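You operate a simulated robot arm through the tools that you are given. There is no shell and no other tool. Be economical: measure what you need, move in short steps, check, and stop when the job is done.

Carry out the task below with a simulated robot arm. There is one attempt and no reset: what you move stays moved.

TASK
Put the 18 orange plug gauge from the yellow-legged workbench top on the brown tile and the 22 orange plug gauge on top of the grey dark brick offcut there.

It is judged by the outcome, as a careful person would: the job done as asked, and still so three seconds after it is handed in. It fails if anything else is knocked over, pushed out of place, dropped, spilled or broken.

THE ROBOT
A 7-joint arm with a two-finger parallel gripper, fixed in place. Base frame: the origin is at the foot of the arm, x ahead of it, y to its left, z up; the work surface is at about z = 0. Lengths are in cm, angles in degrees, forces in N, time in s.
With the tool pointing down near the work surface it reaches from about 24 to 62 cm from the base axis. Its first joint turns from -66.0 to 66.0 degrees. Payload 2.6 kg.
Tool frame: the origin (TCP) lies between the finger pads and is the grasp point; the fingertips stand 3 cm ahead of it; z points along the fingers, y is the line along which they close. The gripper opens to 9.4 cm. The fingers are 2.8 cm wide and 1 cm thick; the gripper's body (5 by 9.6 cm) begins 5.5 cm behind the TCP.
Orientation is that of the tool frame in the base frame, as [roll, pitch, yaw] about the fixed x, y, z axes, in that order (R = Rz(yaw) Ry(pitch) Rx(roll)). With the fingers straight down and closing along the base's y, the tool's x points along the base's -x, its y along +y and its z along -z.

THE INTERFACE
- The arm moves only by the tool nudge_tool. Its argument "targets" is a list of rows, each a list of 3 entries, a list of its own where there are three numbers: the turn, a rotation vector about the tool's x, y, z in degrees, then the shift along the tool's x, y, z in cm, then the opening, from 0 (shut) to 1 (fully open). In form: [[[wx, wy, wz], [tx, ty, tz], hand], ...]. A call has 1 to 12 rows; each row is the pose to reach, as a shift and turn from the pose commanded when the call began, along the tool's axes at that moment. A row lasts 0.2 s, in which the tool goes at most 5 cm and 8.6 degrees; a call with a longer step from one row to the next is refused whole, and so is a gripper value outside its range. A pose out of reach is approached as far as the arm can. The call stops where the force on the tool passes 40 N (or 10 N more than at its start, if that is more) or the arm is blocked; 0.2 s more then pass. The fingers move at their own pace (about 7.2 cm/s each) and stop on an object; they squeeze with about 33 N. The grip force told is the motor's: it shows also when the fingers shut on nothing. Time passes only in rows, and 0.2 s behind the last, so rows that repeat a pose let the fingers close. It gives the time, the measured TCP pose, the force on the tool (base axes), the opening and the grip force at its end, in the units of the frame above (readings bear some noise), and new pictures: "pictures" is both (left out), scene, wrist or none.
- Cameras (640 x 400 px; columns grow to the right, rows downward): "scene" is fixed at [3.35, 42.55, 57.63]; the picture's right is [-0.82, -0.57, 0.00], its down [-0.26, 0.38, -0.89] and it looks along [0.50, -0.73, -0.46] (base axes); focal length 289 px, centre (320, 200). "wrist" rides on the gripper at [-3.7, 0, -5.8] in the tool frame; the picture's right is [0.00, -1.00, 0.00], its down [0.97, 0.00, -0.24] and it looks along [0.24, 0.00, 0.97] (tool axes); focal length 218 px, centre (320, 200).
- probe_pixels(camera, pixels): for up to 12 pixels [column, row] of the newest picture of that camera ("zoom" is the newest enlarged one), the place [x, y, z] in the base frame of the surface seen there, good to about 0.3 cm. No time passes.
- enlarge(camera, box): a new picture of the part [left, top, right, bottom] of that camera's present view, enlarged. No time passes.
- job_done(): hands the job in; it is judged then, once.

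Work in short steps. Measure before you move; look again where a grasp or a placing could have gone wrong, and mend it. You have 60 turns and 120 pictures in all, the two below and enlarged ones among them. Open the gripper and draw the arm clear of the work before you hand the job in, unless the task says otherwise; then end with one line.

The tools are called as name(argument=value, ...) on one line, values as JSON. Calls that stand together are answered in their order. nudge_tool: Moves the arm, as the interface text tells. Its arguments: {"type":"object","properties":{"targets":{"type":"array"},"pictures":{"type":"string","enum":["both","scene","wrist","none"]}},"required":["targets"]} The other tools are called the same way: probe_pixels (camera, pixels) gives the place of the surface under pixels of a picture; enlarge (camera, box) takes an enlarged picture of a part of a camera's view; job_done () hands the job in.

At the start:

```text
time: 0.0
position: [38.03, -4.76, 38.64]
tool_rot: [-180.0, 0.0, -179.9]
contact_force: [-0.2, 1.0, -0.2]
grip_width: 9.38
grasp_force: 0.0
```

scene: 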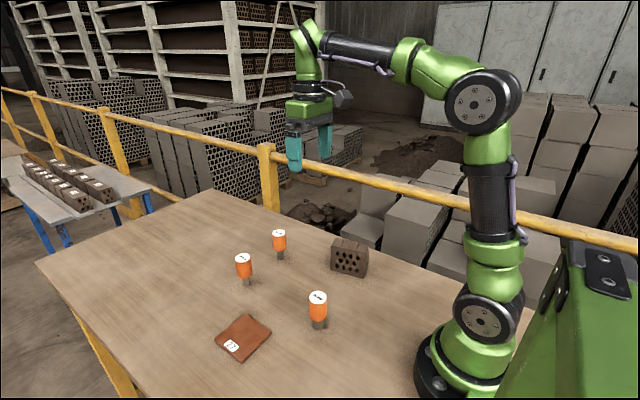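
wrist: 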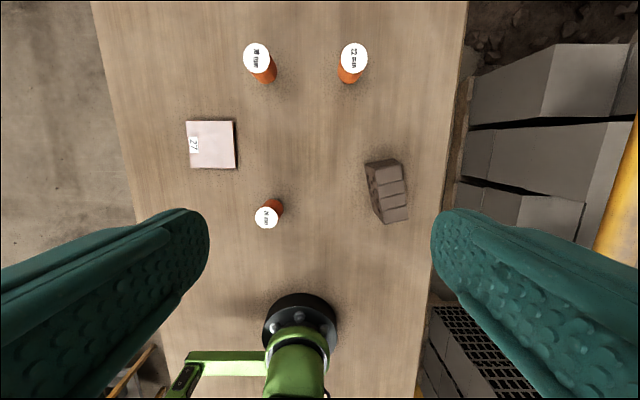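

I see three orange gauges, a tile and a brick. I enlarge to read the labels.

enlarge(camera="wrist", box=[230, 30, 390, 130])

enlarge(camera="wrist", box=[180, 110, 340, 240])

enlarge(camera="scene", box=[210, 220, 380, 370])

probe_pixels(camera="wrist", pixels=[[257, 58], [354, 58], [266, 217], [211, 145], [189, 123], [234, 168], [384, 170], [392, 205], [390, 187], [300, 120]])

probe_pixels(camera="scene", pixels=[[280, 233], [243, 257], [318, 296], [247, 281], [281, 256], [318, 325], [342, 240], [365, 246], [335, 268], [364, 276], [244, 338], [244, 272]])

```text
4.00 times, centred on (310, 80) of wrist
```

zoom: 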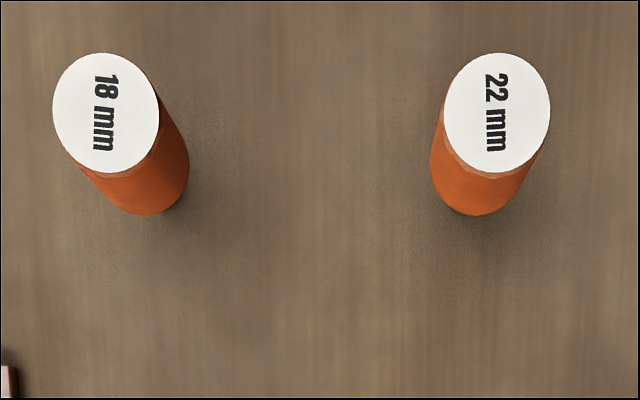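

```text
3.08 times, centred on (260, 175) of wrist
```

zoom: 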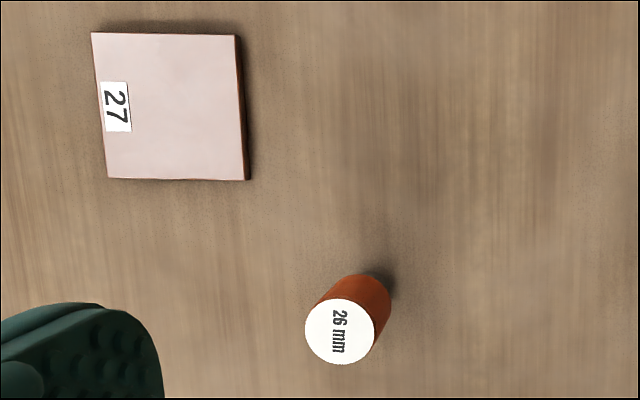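

```text
2.67 times, centred on (295, 295) of scene
```

zoom: 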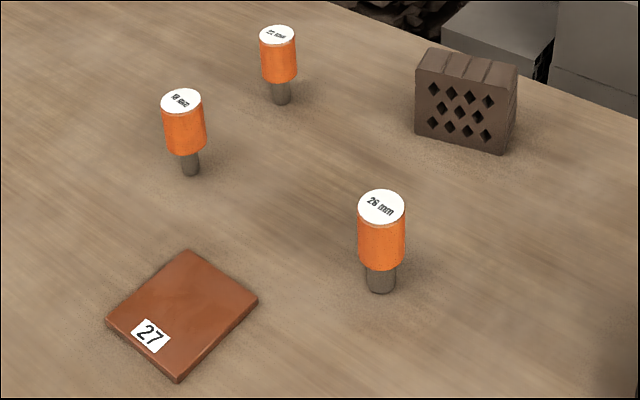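

```text
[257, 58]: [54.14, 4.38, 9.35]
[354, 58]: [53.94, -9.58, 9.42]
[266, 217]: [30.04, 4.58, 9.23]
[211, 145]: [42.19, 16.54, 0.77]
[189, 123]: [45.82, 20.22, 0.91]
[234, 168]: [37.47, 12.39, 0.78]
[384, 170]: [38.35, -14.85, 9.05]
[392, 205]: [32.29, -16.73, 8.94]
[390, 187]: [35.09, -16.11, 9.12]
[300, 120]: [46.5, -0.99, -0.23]
```

```text
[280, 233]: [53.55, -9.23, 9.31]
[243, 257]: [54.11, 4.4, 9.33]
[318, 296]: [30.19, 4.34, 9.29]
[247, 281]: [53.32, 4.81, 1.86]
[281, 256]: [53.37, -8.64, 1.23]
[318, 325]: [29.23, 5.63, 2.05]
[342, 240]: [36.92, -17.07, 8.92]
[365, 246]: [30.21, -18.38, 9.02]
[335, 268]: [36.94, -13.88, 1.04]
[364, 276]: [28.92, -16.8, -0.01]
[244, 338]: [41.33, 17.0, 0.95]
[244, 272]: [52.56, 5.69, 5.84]
```

The 18 is at (54,4.4), the 22 at (54,-9.5). Next I check the brick's top.

enlarge(camera="wrist", box=[340, 145, 430, 235])

enlarge(camera="scene", box=[315, 225, 385, 285])

probe_pixels(camera="wrist", pixels=[[367, 167], [399, 160], [407, 204], [384, 222], [380, 209], [375, 190], [404, 192], [387, 178], [389, 195], [372, 178], [380, 222], [407, 218]])

```text
4.44 times, centred on (385, 190) of wrist
```

zoom: 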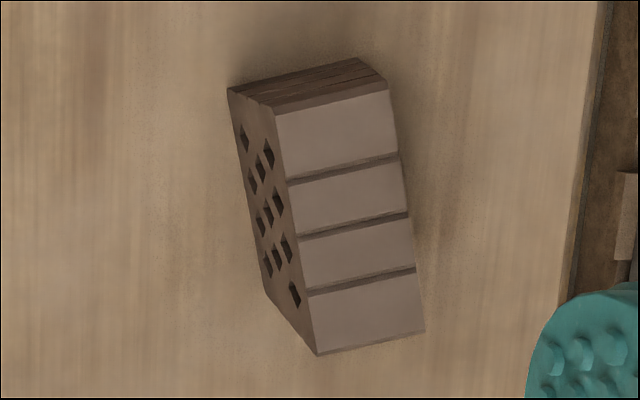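

```text
6.67 times, centred on (350, 255) of scene
```

zoom: 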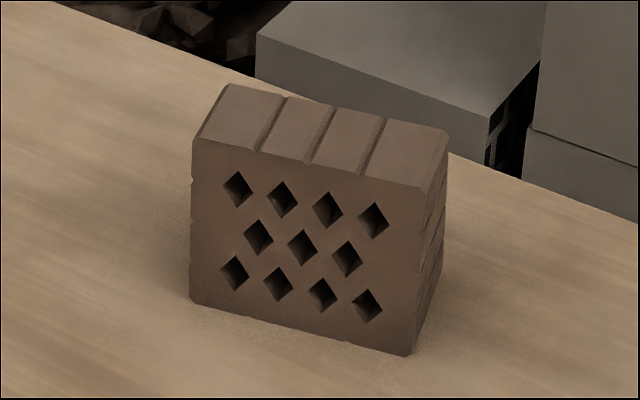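

```text
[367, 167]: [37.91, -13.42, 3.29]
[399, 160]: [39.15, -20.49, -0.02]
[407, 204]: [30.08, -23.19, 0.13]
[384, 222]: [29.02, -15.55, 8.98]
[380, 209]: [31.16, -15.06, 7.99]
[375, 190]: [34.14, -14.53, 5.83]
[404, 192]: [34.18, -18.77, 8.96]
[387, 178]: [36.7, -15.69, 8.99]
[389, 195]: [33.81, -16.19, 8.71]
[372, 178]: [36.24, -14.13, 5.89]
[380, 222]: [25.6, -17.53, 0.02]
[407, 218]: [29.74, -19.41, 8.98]
```

Brick top is about 4.4 × 9.5 cm, centre (33.7,-16.85), z 9. First I move above the 18 gauge at (54.1,4.4), TCP z 17.

nudge_tool(targets=[[[0, 0, 0], [-2, 1.15, 2.7], 1], [[0, 0, 0], [-4.6, 2.6, 6.2], 1], [[0, 0, 0], [-7.2, 4.1, 9.7], 1], [[0, 0, 0], [-9.8, 5.6, 13.2], 1], [[0, 0, 0], [-12.4, 7.0, 16.6], 1], [[0, 0, 0], [-14.6, 8.3, 19.6], 1], [[0, 0, 0], [-16.1, 9.16, 21.6], 1], [[0, 0, 0], [-16.1, 9.16, 21.6], 1]])

```text
time: 1.8
position: [54.21, 4.53, 16.96]
tool_rot: [-180.0, 0.0, 180.0]
contact_force: [0.7, 0.2, 0.5]
grip_width: 9.4
grasp_force: 0.1
```

scene: 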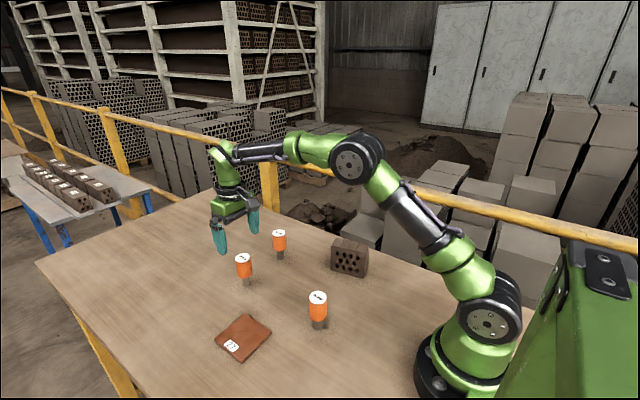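
wrist: 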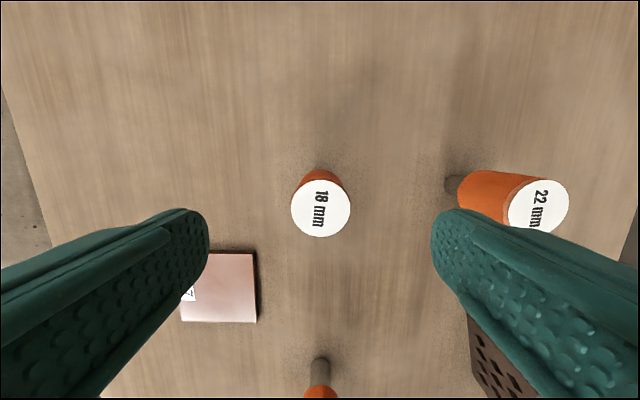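

The gauge cap at (320,208) is centred between the fingers. Probe for fine position, then descend.

probe_pixels(camera="wrist", pixels=[[321, 208], [292, 208], [350, 208], [321, 180], [321, 236], [538, 206]])

nudge_tool(targets=[[[0, 0, 0], [0, 0, 2.5], 1], [[0, 0, 0], [0, 0, 5], 1], [[0, 0, 0], [0, 0, 7.5], 1], [[0, 0, 0], [0, 0, 9.5], 1], [[0, 0, 0], [0, 0, 10], 1], [[0, 0, 0], [0, 0, 10], 1]], pictures="wrist")

```text
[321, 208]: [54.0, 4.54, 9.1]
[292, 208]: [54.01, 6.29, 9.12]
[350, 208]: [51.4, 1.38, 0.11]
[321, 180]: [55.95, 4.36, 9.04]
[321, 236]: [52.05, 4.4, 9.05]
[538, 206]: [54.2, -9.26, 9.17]
```

```text
time: 3.2
position: [54.36, 4.52, 7.01]
tool_rot: [-179.9, 0.0, 180.0]
contact_force: [0.8, -0.3, 0.4]
grip_width: 9.39
grasp_force: 0.1
```

wrist: 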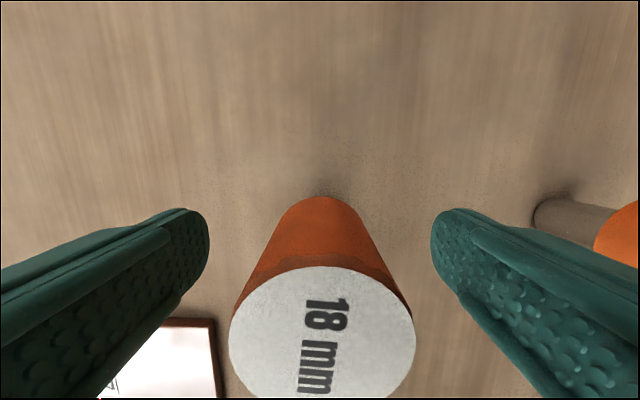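

Gauge is between the fingers, TCP about 0.3 too far in x; I correct and close.

nudge_tool(targets=[[[0, 0, 0], [0.3, 0, 0], 1], [[0, 0, 0], [0.3, 0, 0], 0], [[0, 0, 0], [0.3, 0, 0], 0], [[0, 0, 0], [0.3, 0, 0], 0], [[0, 0, 0], [0.3, 0, 0], 0], [[0, 0, 0], [0.3, 0, 0], 0]], pictures="none")

```text
time: 4.6
position: [53.9, 4.5, 7.17]
tool_rot: [180.0, 0.0, -180.0]
contact_force: [0.3, 0.5, -0.3]
grip_width: 3.88
grasp_force: 32.8
```

Gripped (3.88 cm). Lift and carry above the tile at (41.7,16.4).

nudge_tool(targets=[[[0, 0, 0], [0, 0, -1.5], 0], [[0, 0, 0], [0, 0, -4], 0], [[0, 0, 0], [0, 0, -6], 0], [[0, 0, 0], [1.5, 1.5, -7], 0], [[0, 0, 0], [3.5, 3.4, -7], 0], [[0, 0, 0], [5.7, 5.6, -7], 0], [[0, 0, 0], [7.9, 7.7, -7], 0], [[0, 0, 0], [10.0, 9.8, -7], 0], [[0, 0, 0], [11.5, 11.2, -7], 0], [[0, 0, 0], [12.2, 11.9, -7], 0], [[0, 0, 0], [12.2, 11.9, -7], 0], [[0, 0, 0], [12.2, 11.9, -7], 0]])

```text
time: 7.2
position: [41.71, 16.45, 13.94]
tool_rot: [180.0, 0.0, 180.0]
contact_force: [0.3, 0.3, -2.2]
grip_width: 3.93
grasp_force: 32.9
```

scene: 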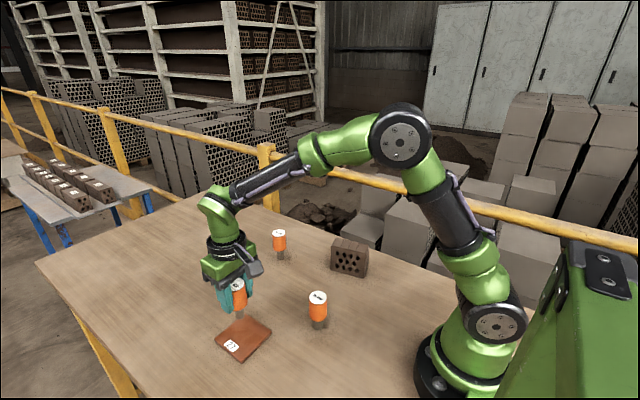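
wrist: 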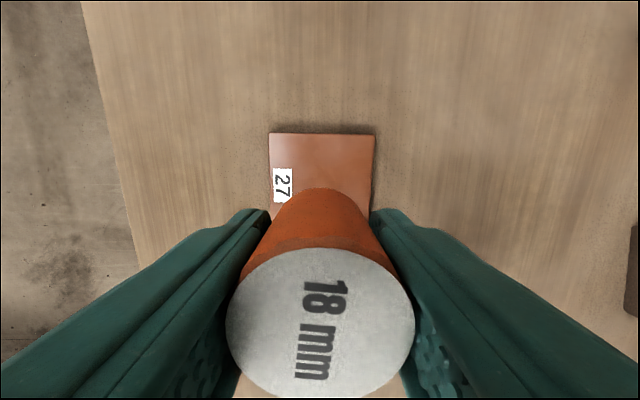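

Centred over the tile; the pin bottom is about 6 cm above it. Descend 5.7, then feel.

nudge_tool(targets=[[[0, 0, 0], [0, 0, 1.5], 0], [[0, 0, 0], [0, 0, 3.5], 0], [[0, 0, 0], [0, 0, 5], 0], [[0, 0, 0], [0, 0, 5.5], 0], [[0, 0, 0], [0, 0, 5.7], 0], [[0, 0, 0], [0, 0, 5.7], 0], [[0, 0, 0], [0, 0, 5.7], 0]], pictures="scene")

enlarge(camera="scene", box=[200, 270, 290, 370])

```text
time: 8.8
position: [41.86, 16.45, 8.24]
tool_rot: [179.9, 0.0, 180.0]
contact_force: [-0.2, -0.1, -1.2]
grip_width: 3.92
grasp_force: 33.1
```

scene: 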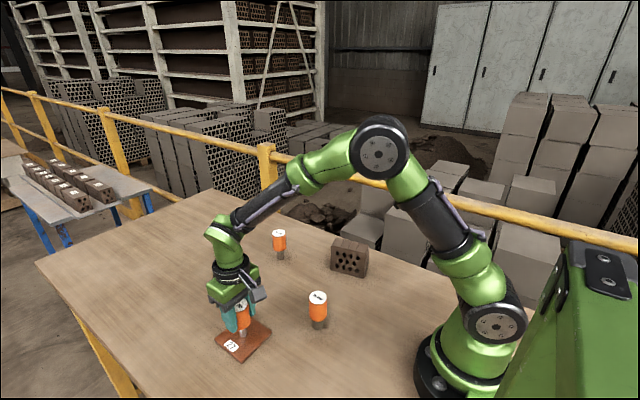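

```text
4.00 times, centred on (245, 320) of scene
```

zoom: 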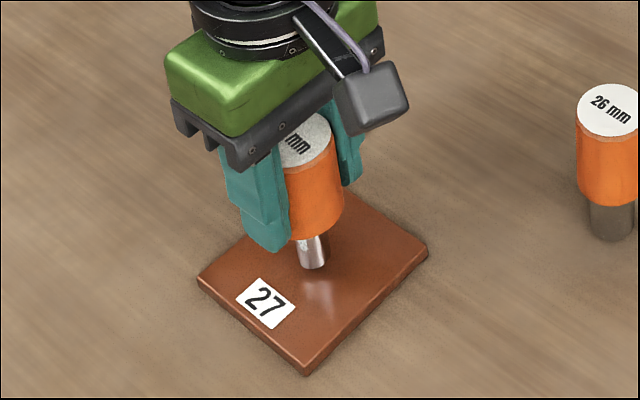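

Nearly touching. I lower in 0.1 cm steps until force shows.

nudge_tool(targets=[[[0, 0, 0], [0, 0, 0.1], 0], [[0, 0, 0], [0, 0, 0.2], 0], [[0, 0, 0], [0, 0, 0.2], 0]], pictures="none")

```text
time: 9.6
position: [41.76, 16.47, 8.17]
tool_rot: [180.0, 0.0, -180.0]
contact_force: [-0.6, 0.0, -1.1]
grip_width: 3.93
grasp_force: 33.0
```

nudge_tool(targets=[[[0, 0, 0], [0, 0, 0.1], 0], [[0, 0, 0], [0, 0, 0.15], 0], [[0, 0, 0], [0, 0, 0.15], 0]], pictures="none")

```text
time: 10.4
position: [41.81, 16.54, 7.98]
tool_rot: [180.0, 0.0, 179.9]
contact_force: [-0.9, -1.4, -1.8]
grip_width: 3.93
grasp_force: 33.3
```

nudge_tool(targets=[[[0, 0, 0], [0, 0, 0.08], 0], [[0, 0, 0], [0, 0, 0.12], 0], [[0, 0, 0], [0, 0, 0.12], 0]], pictures="none")

enlarge(camera="scene", box=[220, 300, 270, 350])

```text
time: 11.2
position: [41.76, 16.46, 7.87]
tool_rot: [180.0, 0.1, -179.9]
contact_force: [-5.4, -1.4, 12.4]
grip_width: 3.92
grasp_force: 32.3
```

```text
8.00 times, centred on (245, 325) of scene
```

zoom: 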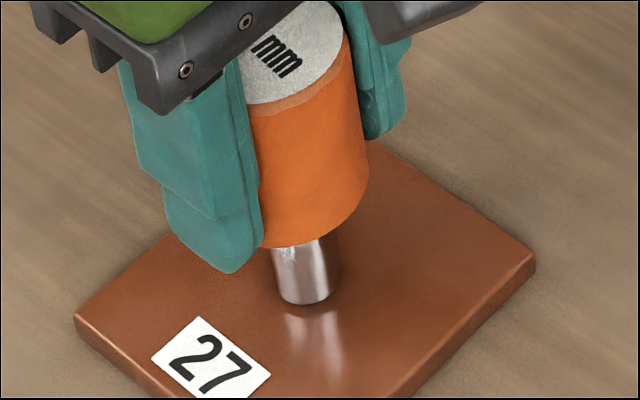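

Contact (12 N). Ease 0.05, open, then rise.

nudge_tool(targets=[[[0, 0, 0], [0, 0, -0.05], 0], [[0, 0, 0], [0, 0, -0.05], 0.5], [[0, 0, 0], [0, 0, -0.05], 1], [[0, 0, 0], [0, 0, -0.05], 1], [[0, 0, 0], [0, 0, -0.05], 1], [[0, 0, 0], [0, 0, -2], 1], [[0, 0, 0], [0, 0, -5], 1], [[0, 0, 0], [0, 0, -8], 1], [[0, 0, 0], [0, 0, -9], 1], [[0, 0, 0], [0, 0, -9], 1]])

```text
time: 13.4
position: [41.79, 16.47, 16.79]
tool_rot: [-180.0, 0.0, 180.0]
contact_force: [0.1, -0.6, 0.3]
grip_width: 9.39
grasp_force: 0.0
```

scene: 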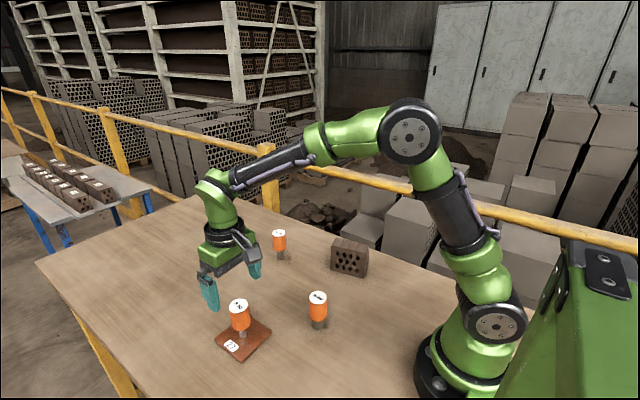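
wrist: 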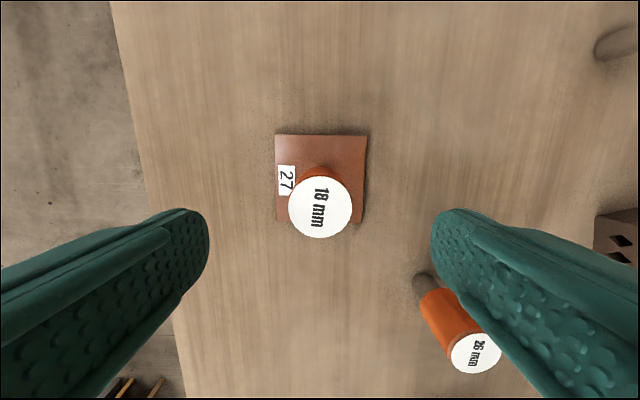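

The 18 stands on the tile. Next go above the 22 at (53.9,-9.35).

nudge_tool(targets=[[[0, 0, 0], [-0.6, -1.3, 0], 1], [[0, 0, 0], [-1.9, -4, 0], 1], [[0, 0, 0], [-3.6, -7.6, 0], 1], [[0, 0, 0], [-5.3, -11.2, 0], 1], [[0, 0, 0], [-7, -14.8, 0], 1], [[0, 0, 0], [-8.7, -18.4, 0], 1], [[0, 0, 0], [-10.3, -21.9, 0], 1], [[0, 0, 0], [-11.5, -24.5, 0], 1], [[0, 0, 0], [-12.1, -25.8, 0], 1], [[0, 0, 0], [-12.1, -25.8, 0], 1], [[0, 0, 0], [-12.1, -25.8, 0], 1]], pictures="wrist")

probe_pixels(camera="wrist", pixels=[[320, 208], [300, 208], [340, 208], [320, 190], [320, 226]])

```text
time: 15.8
position: [53.73, -9.38, 16.81]
tool_rot: [-180.0, 0.0, 180.0]
contact_force: [-0.2, 0.1, 0.1]
grip_width: 9.4
grasp_force: 0.0
```

wrist: 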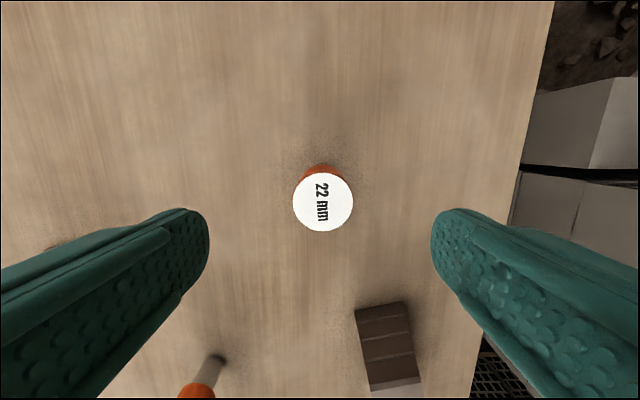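

```text
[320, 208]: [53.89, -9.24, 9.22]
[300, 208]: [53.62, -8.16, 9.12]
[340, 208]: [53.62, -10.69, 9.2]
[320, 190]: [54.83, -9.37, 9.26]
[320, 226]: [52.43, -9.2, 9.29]
```

Cap centre (322,202) ≈ (54.05,-9.4). Descend with 0.3 x correction and grip.

nudge_tool(targets=[[[0, 0, 0], [-0.3, 0, 1.5], 1], [[0, 0, 0], [-0.3, 0, 4], 1], [[0, 0, 0], [-0.3, 0, 6.5], 1], [[0, 0, 0], [-0.3, 0, 9], 1], [[0, 0, 0], [-0.3, 0, 9.75], 1], [[0, 0, 0], [-0.3, 0, 9.75], 1], [[0, 0, 0], [-0.3, 0, 9.75], 0], [[0, 0, 0], [-0.3, 0, 9.75], 0], [[0, 0, 0], [-0.3, 0, 9.75], 0], [[0, 0, 0], [-0.3, 0, 9.75], 0], [[0, 0, 0], [-0.3, 0, 9.75], 0]], pictures="wrist")

```text
time: 18.2
position: [54.11, -9.4, 7.02]
tool_rot: [180.0, 0.0, -180.0]
contact_force: [-0.1, 0.3, -0.3]
grip_width: 3.94
grasp_force: 32.8
```

wrist: 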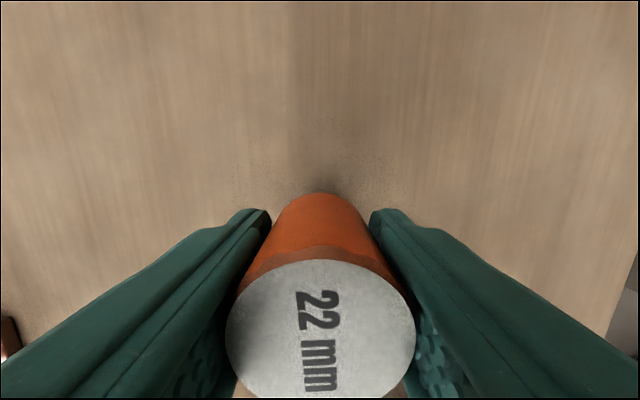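

Gripped. Lift 13.5 cm, then start toward the brick.

nudge_tool(targets=[[[0, 0, 0], [0, 0, -1.5], 0], [[0, 0, 0], [0, 0, -4.5], 0], [[0, 0, 0], [0, 0, -8], 0], [[0, 0, 0], [0, 0, -11.5], 0], [[0, 0, 0], [1.5, -0.5, -13.5], 0], [[0, 0, 0], [4, -1.5, -13.5], 0], [[0, 0, 0], [7.5, -2.7, -13.5], 0], [[0, 0, 0], [11, -4, -13.5], 0], [[0, 0, 0], [14.5, -5.3, -13.5], 0], [[0, 0, 0], [17, -6.2, -13.5], 0], [[0, 0, 0], [18, -6.6, -13.5], 0], [[0, 0, 0], [18, -6.6, -13.5], 0]])

```text
time: 20.8
position: [36.13, -16.0, 20.73]
tool_rot: [180.0, 0.0, 180.0]
contact_force: [-0.2, 0.2, -0.8]
grip_width: 3.92
grasp_force: 33.2
```

scene: 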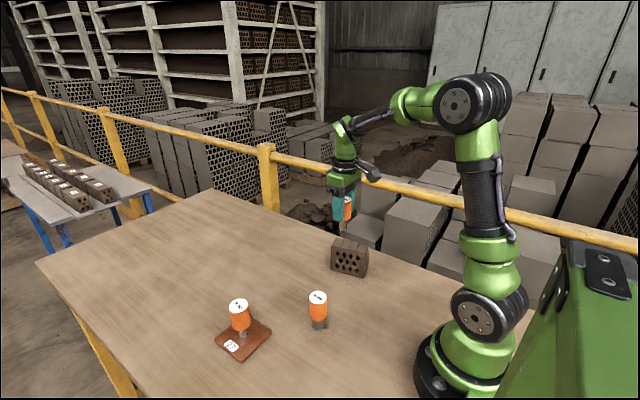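
wrist: 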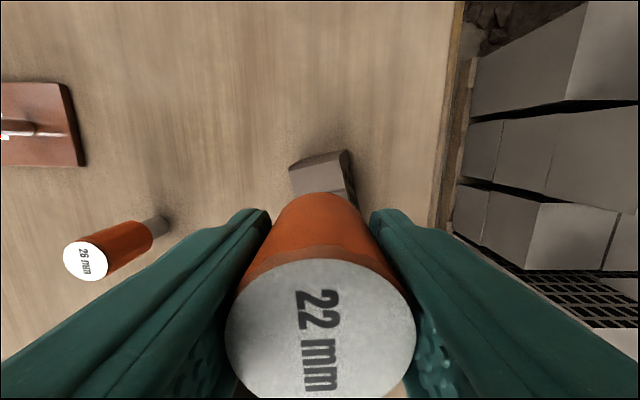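

I measure the brick top edges from both cameras before lowering.

enlarge(camera="scene", box=[315, 220, 385, 280])

probe_pixels(camera="zoom", pixels=[[200, 137], [232, 88], [415, 185], [440, 135], [307, 163], [336, 112], [250, 152], [360, 174], [350, 140], [300, 130]])

probe_pixels(camera="wrist", pixels=[[296, 174], [347, 164], [302, 190], [344, 186]])

```text
6.67 times, centred on (350, 250) of scene
```

zoom: 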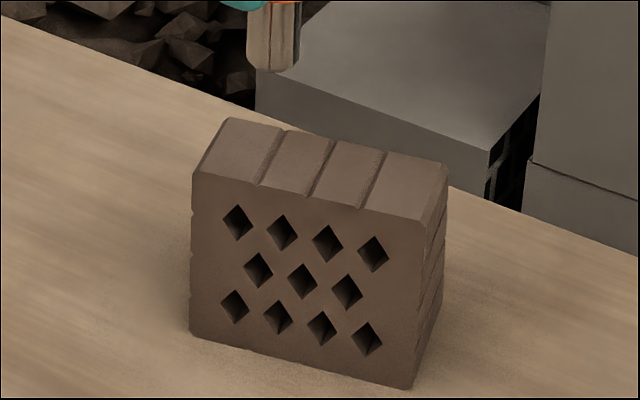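

```text
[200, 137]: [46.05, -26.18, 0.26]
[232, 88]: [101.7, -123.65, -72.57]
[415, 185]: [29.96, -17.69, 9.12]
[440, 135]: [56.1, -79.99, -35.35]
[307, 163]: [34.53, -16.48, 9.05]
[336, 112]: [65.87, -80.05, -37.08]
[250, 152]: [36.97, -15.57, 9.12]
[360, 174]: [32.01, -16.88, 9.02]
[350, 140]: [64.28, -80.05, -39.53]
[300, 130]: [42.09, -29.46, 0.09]
```

```text
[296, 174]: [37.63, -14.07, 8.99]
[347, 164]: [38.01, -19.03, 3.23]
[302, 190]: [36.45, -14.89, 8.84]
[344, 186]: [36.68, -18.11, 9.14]
```

probe_pixels(camera="zoom", pixels=[[201, 170], [230, 122], [440, 168], [417, 215], [318, 166], [306, 188], [330, 146], [346, 172], [287, 162], [305, 193]])

```text
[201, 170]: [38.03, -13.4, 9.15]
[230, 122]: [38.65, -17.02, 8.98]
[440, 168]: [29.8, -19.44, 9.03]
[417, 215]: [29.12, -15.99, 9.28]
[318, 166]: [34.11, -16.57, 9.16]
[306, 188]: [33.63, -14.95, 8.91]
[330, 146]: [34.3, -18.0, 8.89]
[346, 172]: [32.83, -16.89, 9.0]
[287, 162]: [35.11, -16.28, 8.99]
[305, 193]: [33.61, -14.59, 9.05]
```

Brick top centre ≈ (33.9,-16.5), z 9.05. Move over it and lower to just above contact.

nudge_tool(targets=[[[0, 0, 0], [1.2, -0.3, 0], 0], [[0, 0, 0], [2.2, -0.52, 0], 0], [[0, 0, 0], [2.2, -0.52, 0], 0], [[0, 0, 0], [2.2, -0.52, 1], 0], [[0, 0, 0], [2.2, -0.52, 2.5], 0], [[0, 0, 0], [2.2, -0.52, 3.6], 0], [[0, 0, 0], [2.2, -0.52, 4.2], 0], [[0, 0, 0], [2.2, -0.52, 4.2], 0]])

enlarge(camera="scene", box=[310, 190, 390, 280])

```text
time: 22.6
position: [33.98, -16.44, 16.29]
tool_rot: [-179.9, 0.1, -180.0]
contact_force: [0.2, 0.8, -1.1]
grip_width: 3.92
grasp_force: 32.5
```

scene: 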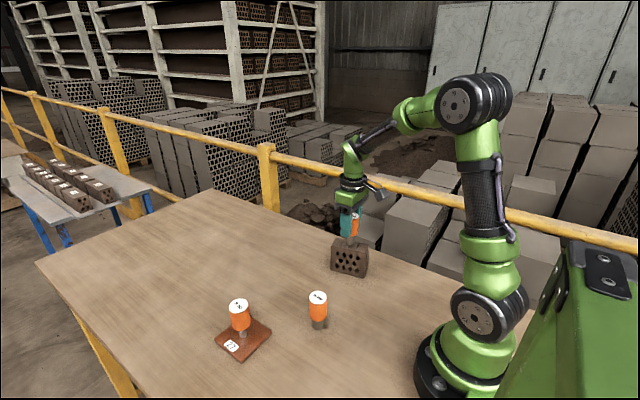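
wrist: 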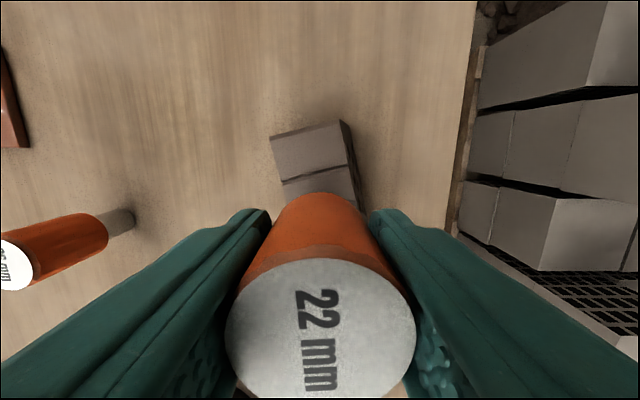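

```text
4.44 times, centred on (350, 235) of scene
```

zoom: 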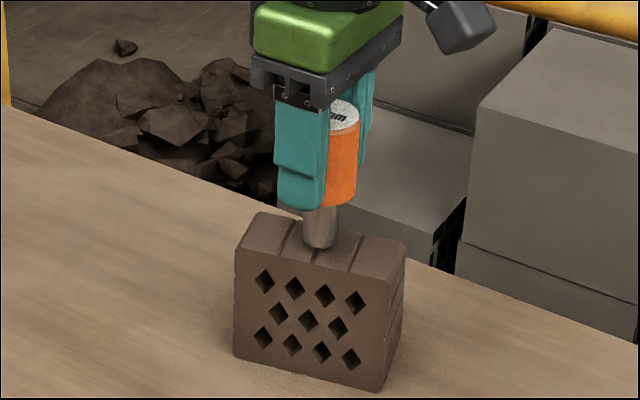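

Pin is centred over the brick top. Lower in small steps.

nudge_tool(targets=[[[0, 0, 0], [0, 0, 0.08], 0], [[0, 0, 0], [0, 0, 0.16], 0], [[0, 0, 0], [0, 0, 0.16], 0]], pictures="none")

```text
time: 23.4
position: [33.89, -16.46, 16.17]
tool_rot: [-179.9, 0.1, -179.9]
contact_force: [-0.9, 0.5, -1.1]
grip_width: 3.96
grasp_force: 32.7
```

nudge_tool(targets=[[[0, 0, 0], [0, 0, 0.06], 0], [[0, 0, 0], [0, 0, 0.12], 0], [[0, 0, 0], [0, 0, 0.12], 0]], pictures="none")

```text
time: 24.2
position: [33.92, -16.43, 16.13]
tool_rot: [-180.0, 0.0, 179.9]
contact_force: [0.1, -0.3, -1.9]
grip_width: 3.93
grasp_force: 33.1
```

nudge_tool(targets=[[[0, 0, 0], [0, 0, 0.05], 0], [[0, 0, 0], [0, 0, 0.1], 0], [[0, 0, 0], [0, 0, 0.1], 0]], pictures="none")

```text
time: 25.0
position: [33.96, -16.49, 16.04]
tool_rot: [180.0, -0.1, 179.9]
contact_force: [-0.3, 0.3, -1.8]
grip_width: 3.93
grasp_force: 32.9
```

nudge_tool(targets=[[[0, 0, 0], [0, 0, 0.05], 0], [[0, 0, 0], [0, 0, 0.1], 0], [[0, 0, 0], [0, 0, 0.1], 0]], pictures="none")

enlarge(camera="scene", box=[325, 220, 375, 260])

```text
time: 25.8
position: [33.83, -16.59, 15.89]
tool_rot: [180.0, 0.0, -179.9]
contact_force: [0.5, 0.9, 5.9]
grip_width: 3.94
grasp_force: 32.3
```

```text
10.00 times, centred on (350, 240) of scene
```

zoom: 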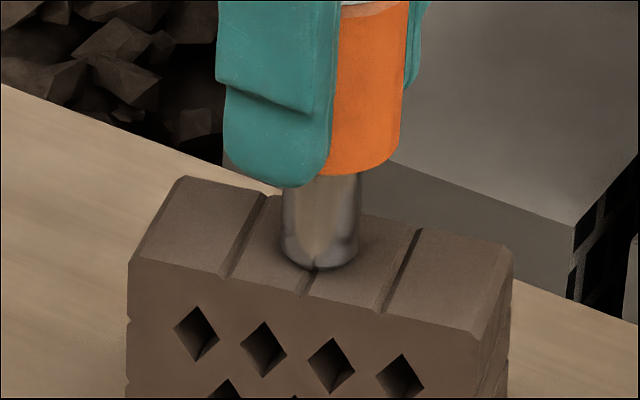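

Contact (6 N), pin seated within the top face. Release gently and look before rising.

nudge_tool(targets=[[[0, 0, 0], [0, 0, 0], 0.45], [[0, 0, 0], [0, 0, 0], 0.6], [[0, 0, 0], [0, 0, 0], 1], [[0, 0, 0], [0, 0, 0], 1], [[0, 0, 0], [0, 0, 0], 1], [[0, 0, 0], [0, 0, -1.5], 1], [[0, 0, 0], [0, 0, -4], 1], [[0, 0, 0], [0, 0, -7], 1], [[0, 0, 0], [0, 0, -10], 1], [[0, 0, 0], [0, 0, -12], 1], [[0, 0, 0], [0, 0, -12], 1]])

enlarge(camera="scene", box=[310, 190, 390, 280])

```text
time: 28.2
position: [34.02, -16.44, 27.99]
tool_rot: [-180.0, 0.0, -180.0]
contact_force: [0.2, 0.3, 0.5]
grip_width: 9.41
grasp_force: 0.2
```

scene: 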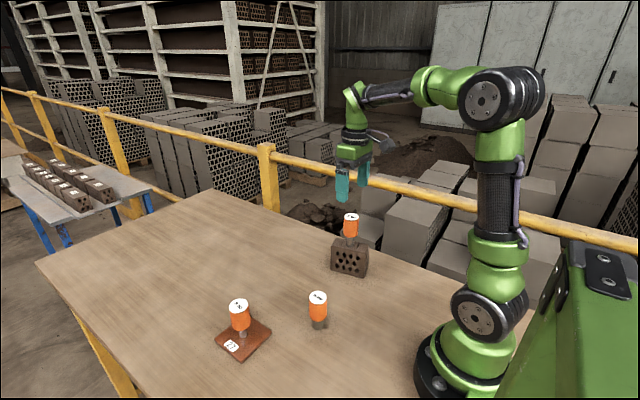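
wrist: 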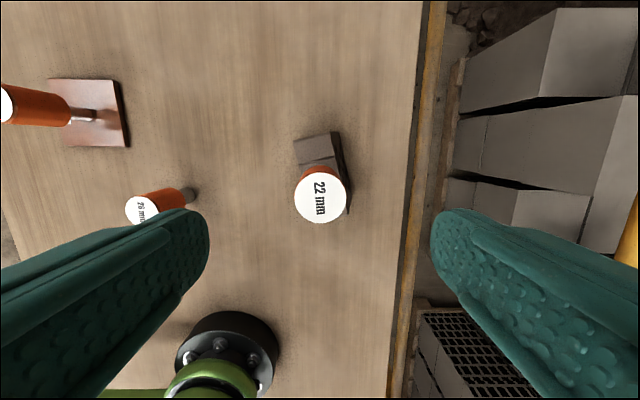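

```text
4.44 times, centred on (350, 235) of scene
```

zoom: 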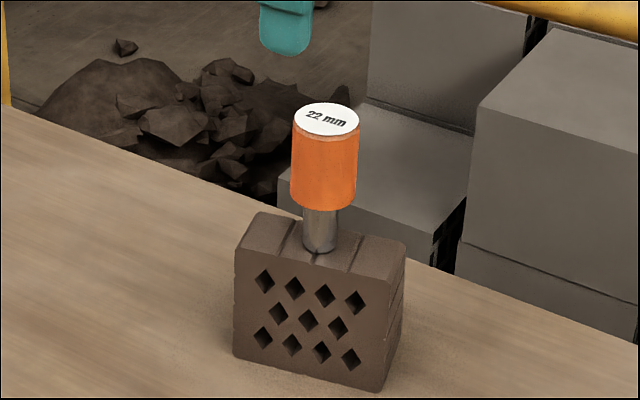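

Both gauges stand upright, and the 26 gauge and brick are where they were. I draw the arm up and away.

nudge_tool(targets=[[[0, 0, 0], [-1, 2, -2], 1], [[0, 0, 0], [-2, 5, -5], 1], [[0, 0, 0], [-3, 8, -8], 1], [[0, 0, 0], [-4, 10.5, -10], 1], [[0, 0, 0], [-4, 11.5, -10.5], 1], [[0, 0, 0], [-4, 11.5, -10.5], 1]], pictures="scene")

```text
time: 29.6
position: [37.92, -5.01, 38.44]
tool_rot: [-180.0, 0.0, 180.0]
contact_force: [0.2, -0.4, 0.4]
grip_width: 9.4
grasp_force: 0.0
```

scene: 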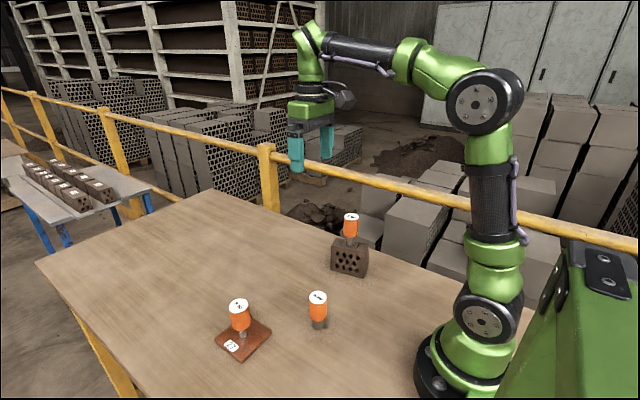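

All in place and the arm is clear, so I hand in.

job_done()

```text
The job is handed in.
```

The 18 mm gauge is standing on the brown tile and the 22 mm gauge is standing on top of the brick offcut; nothing else was moved.
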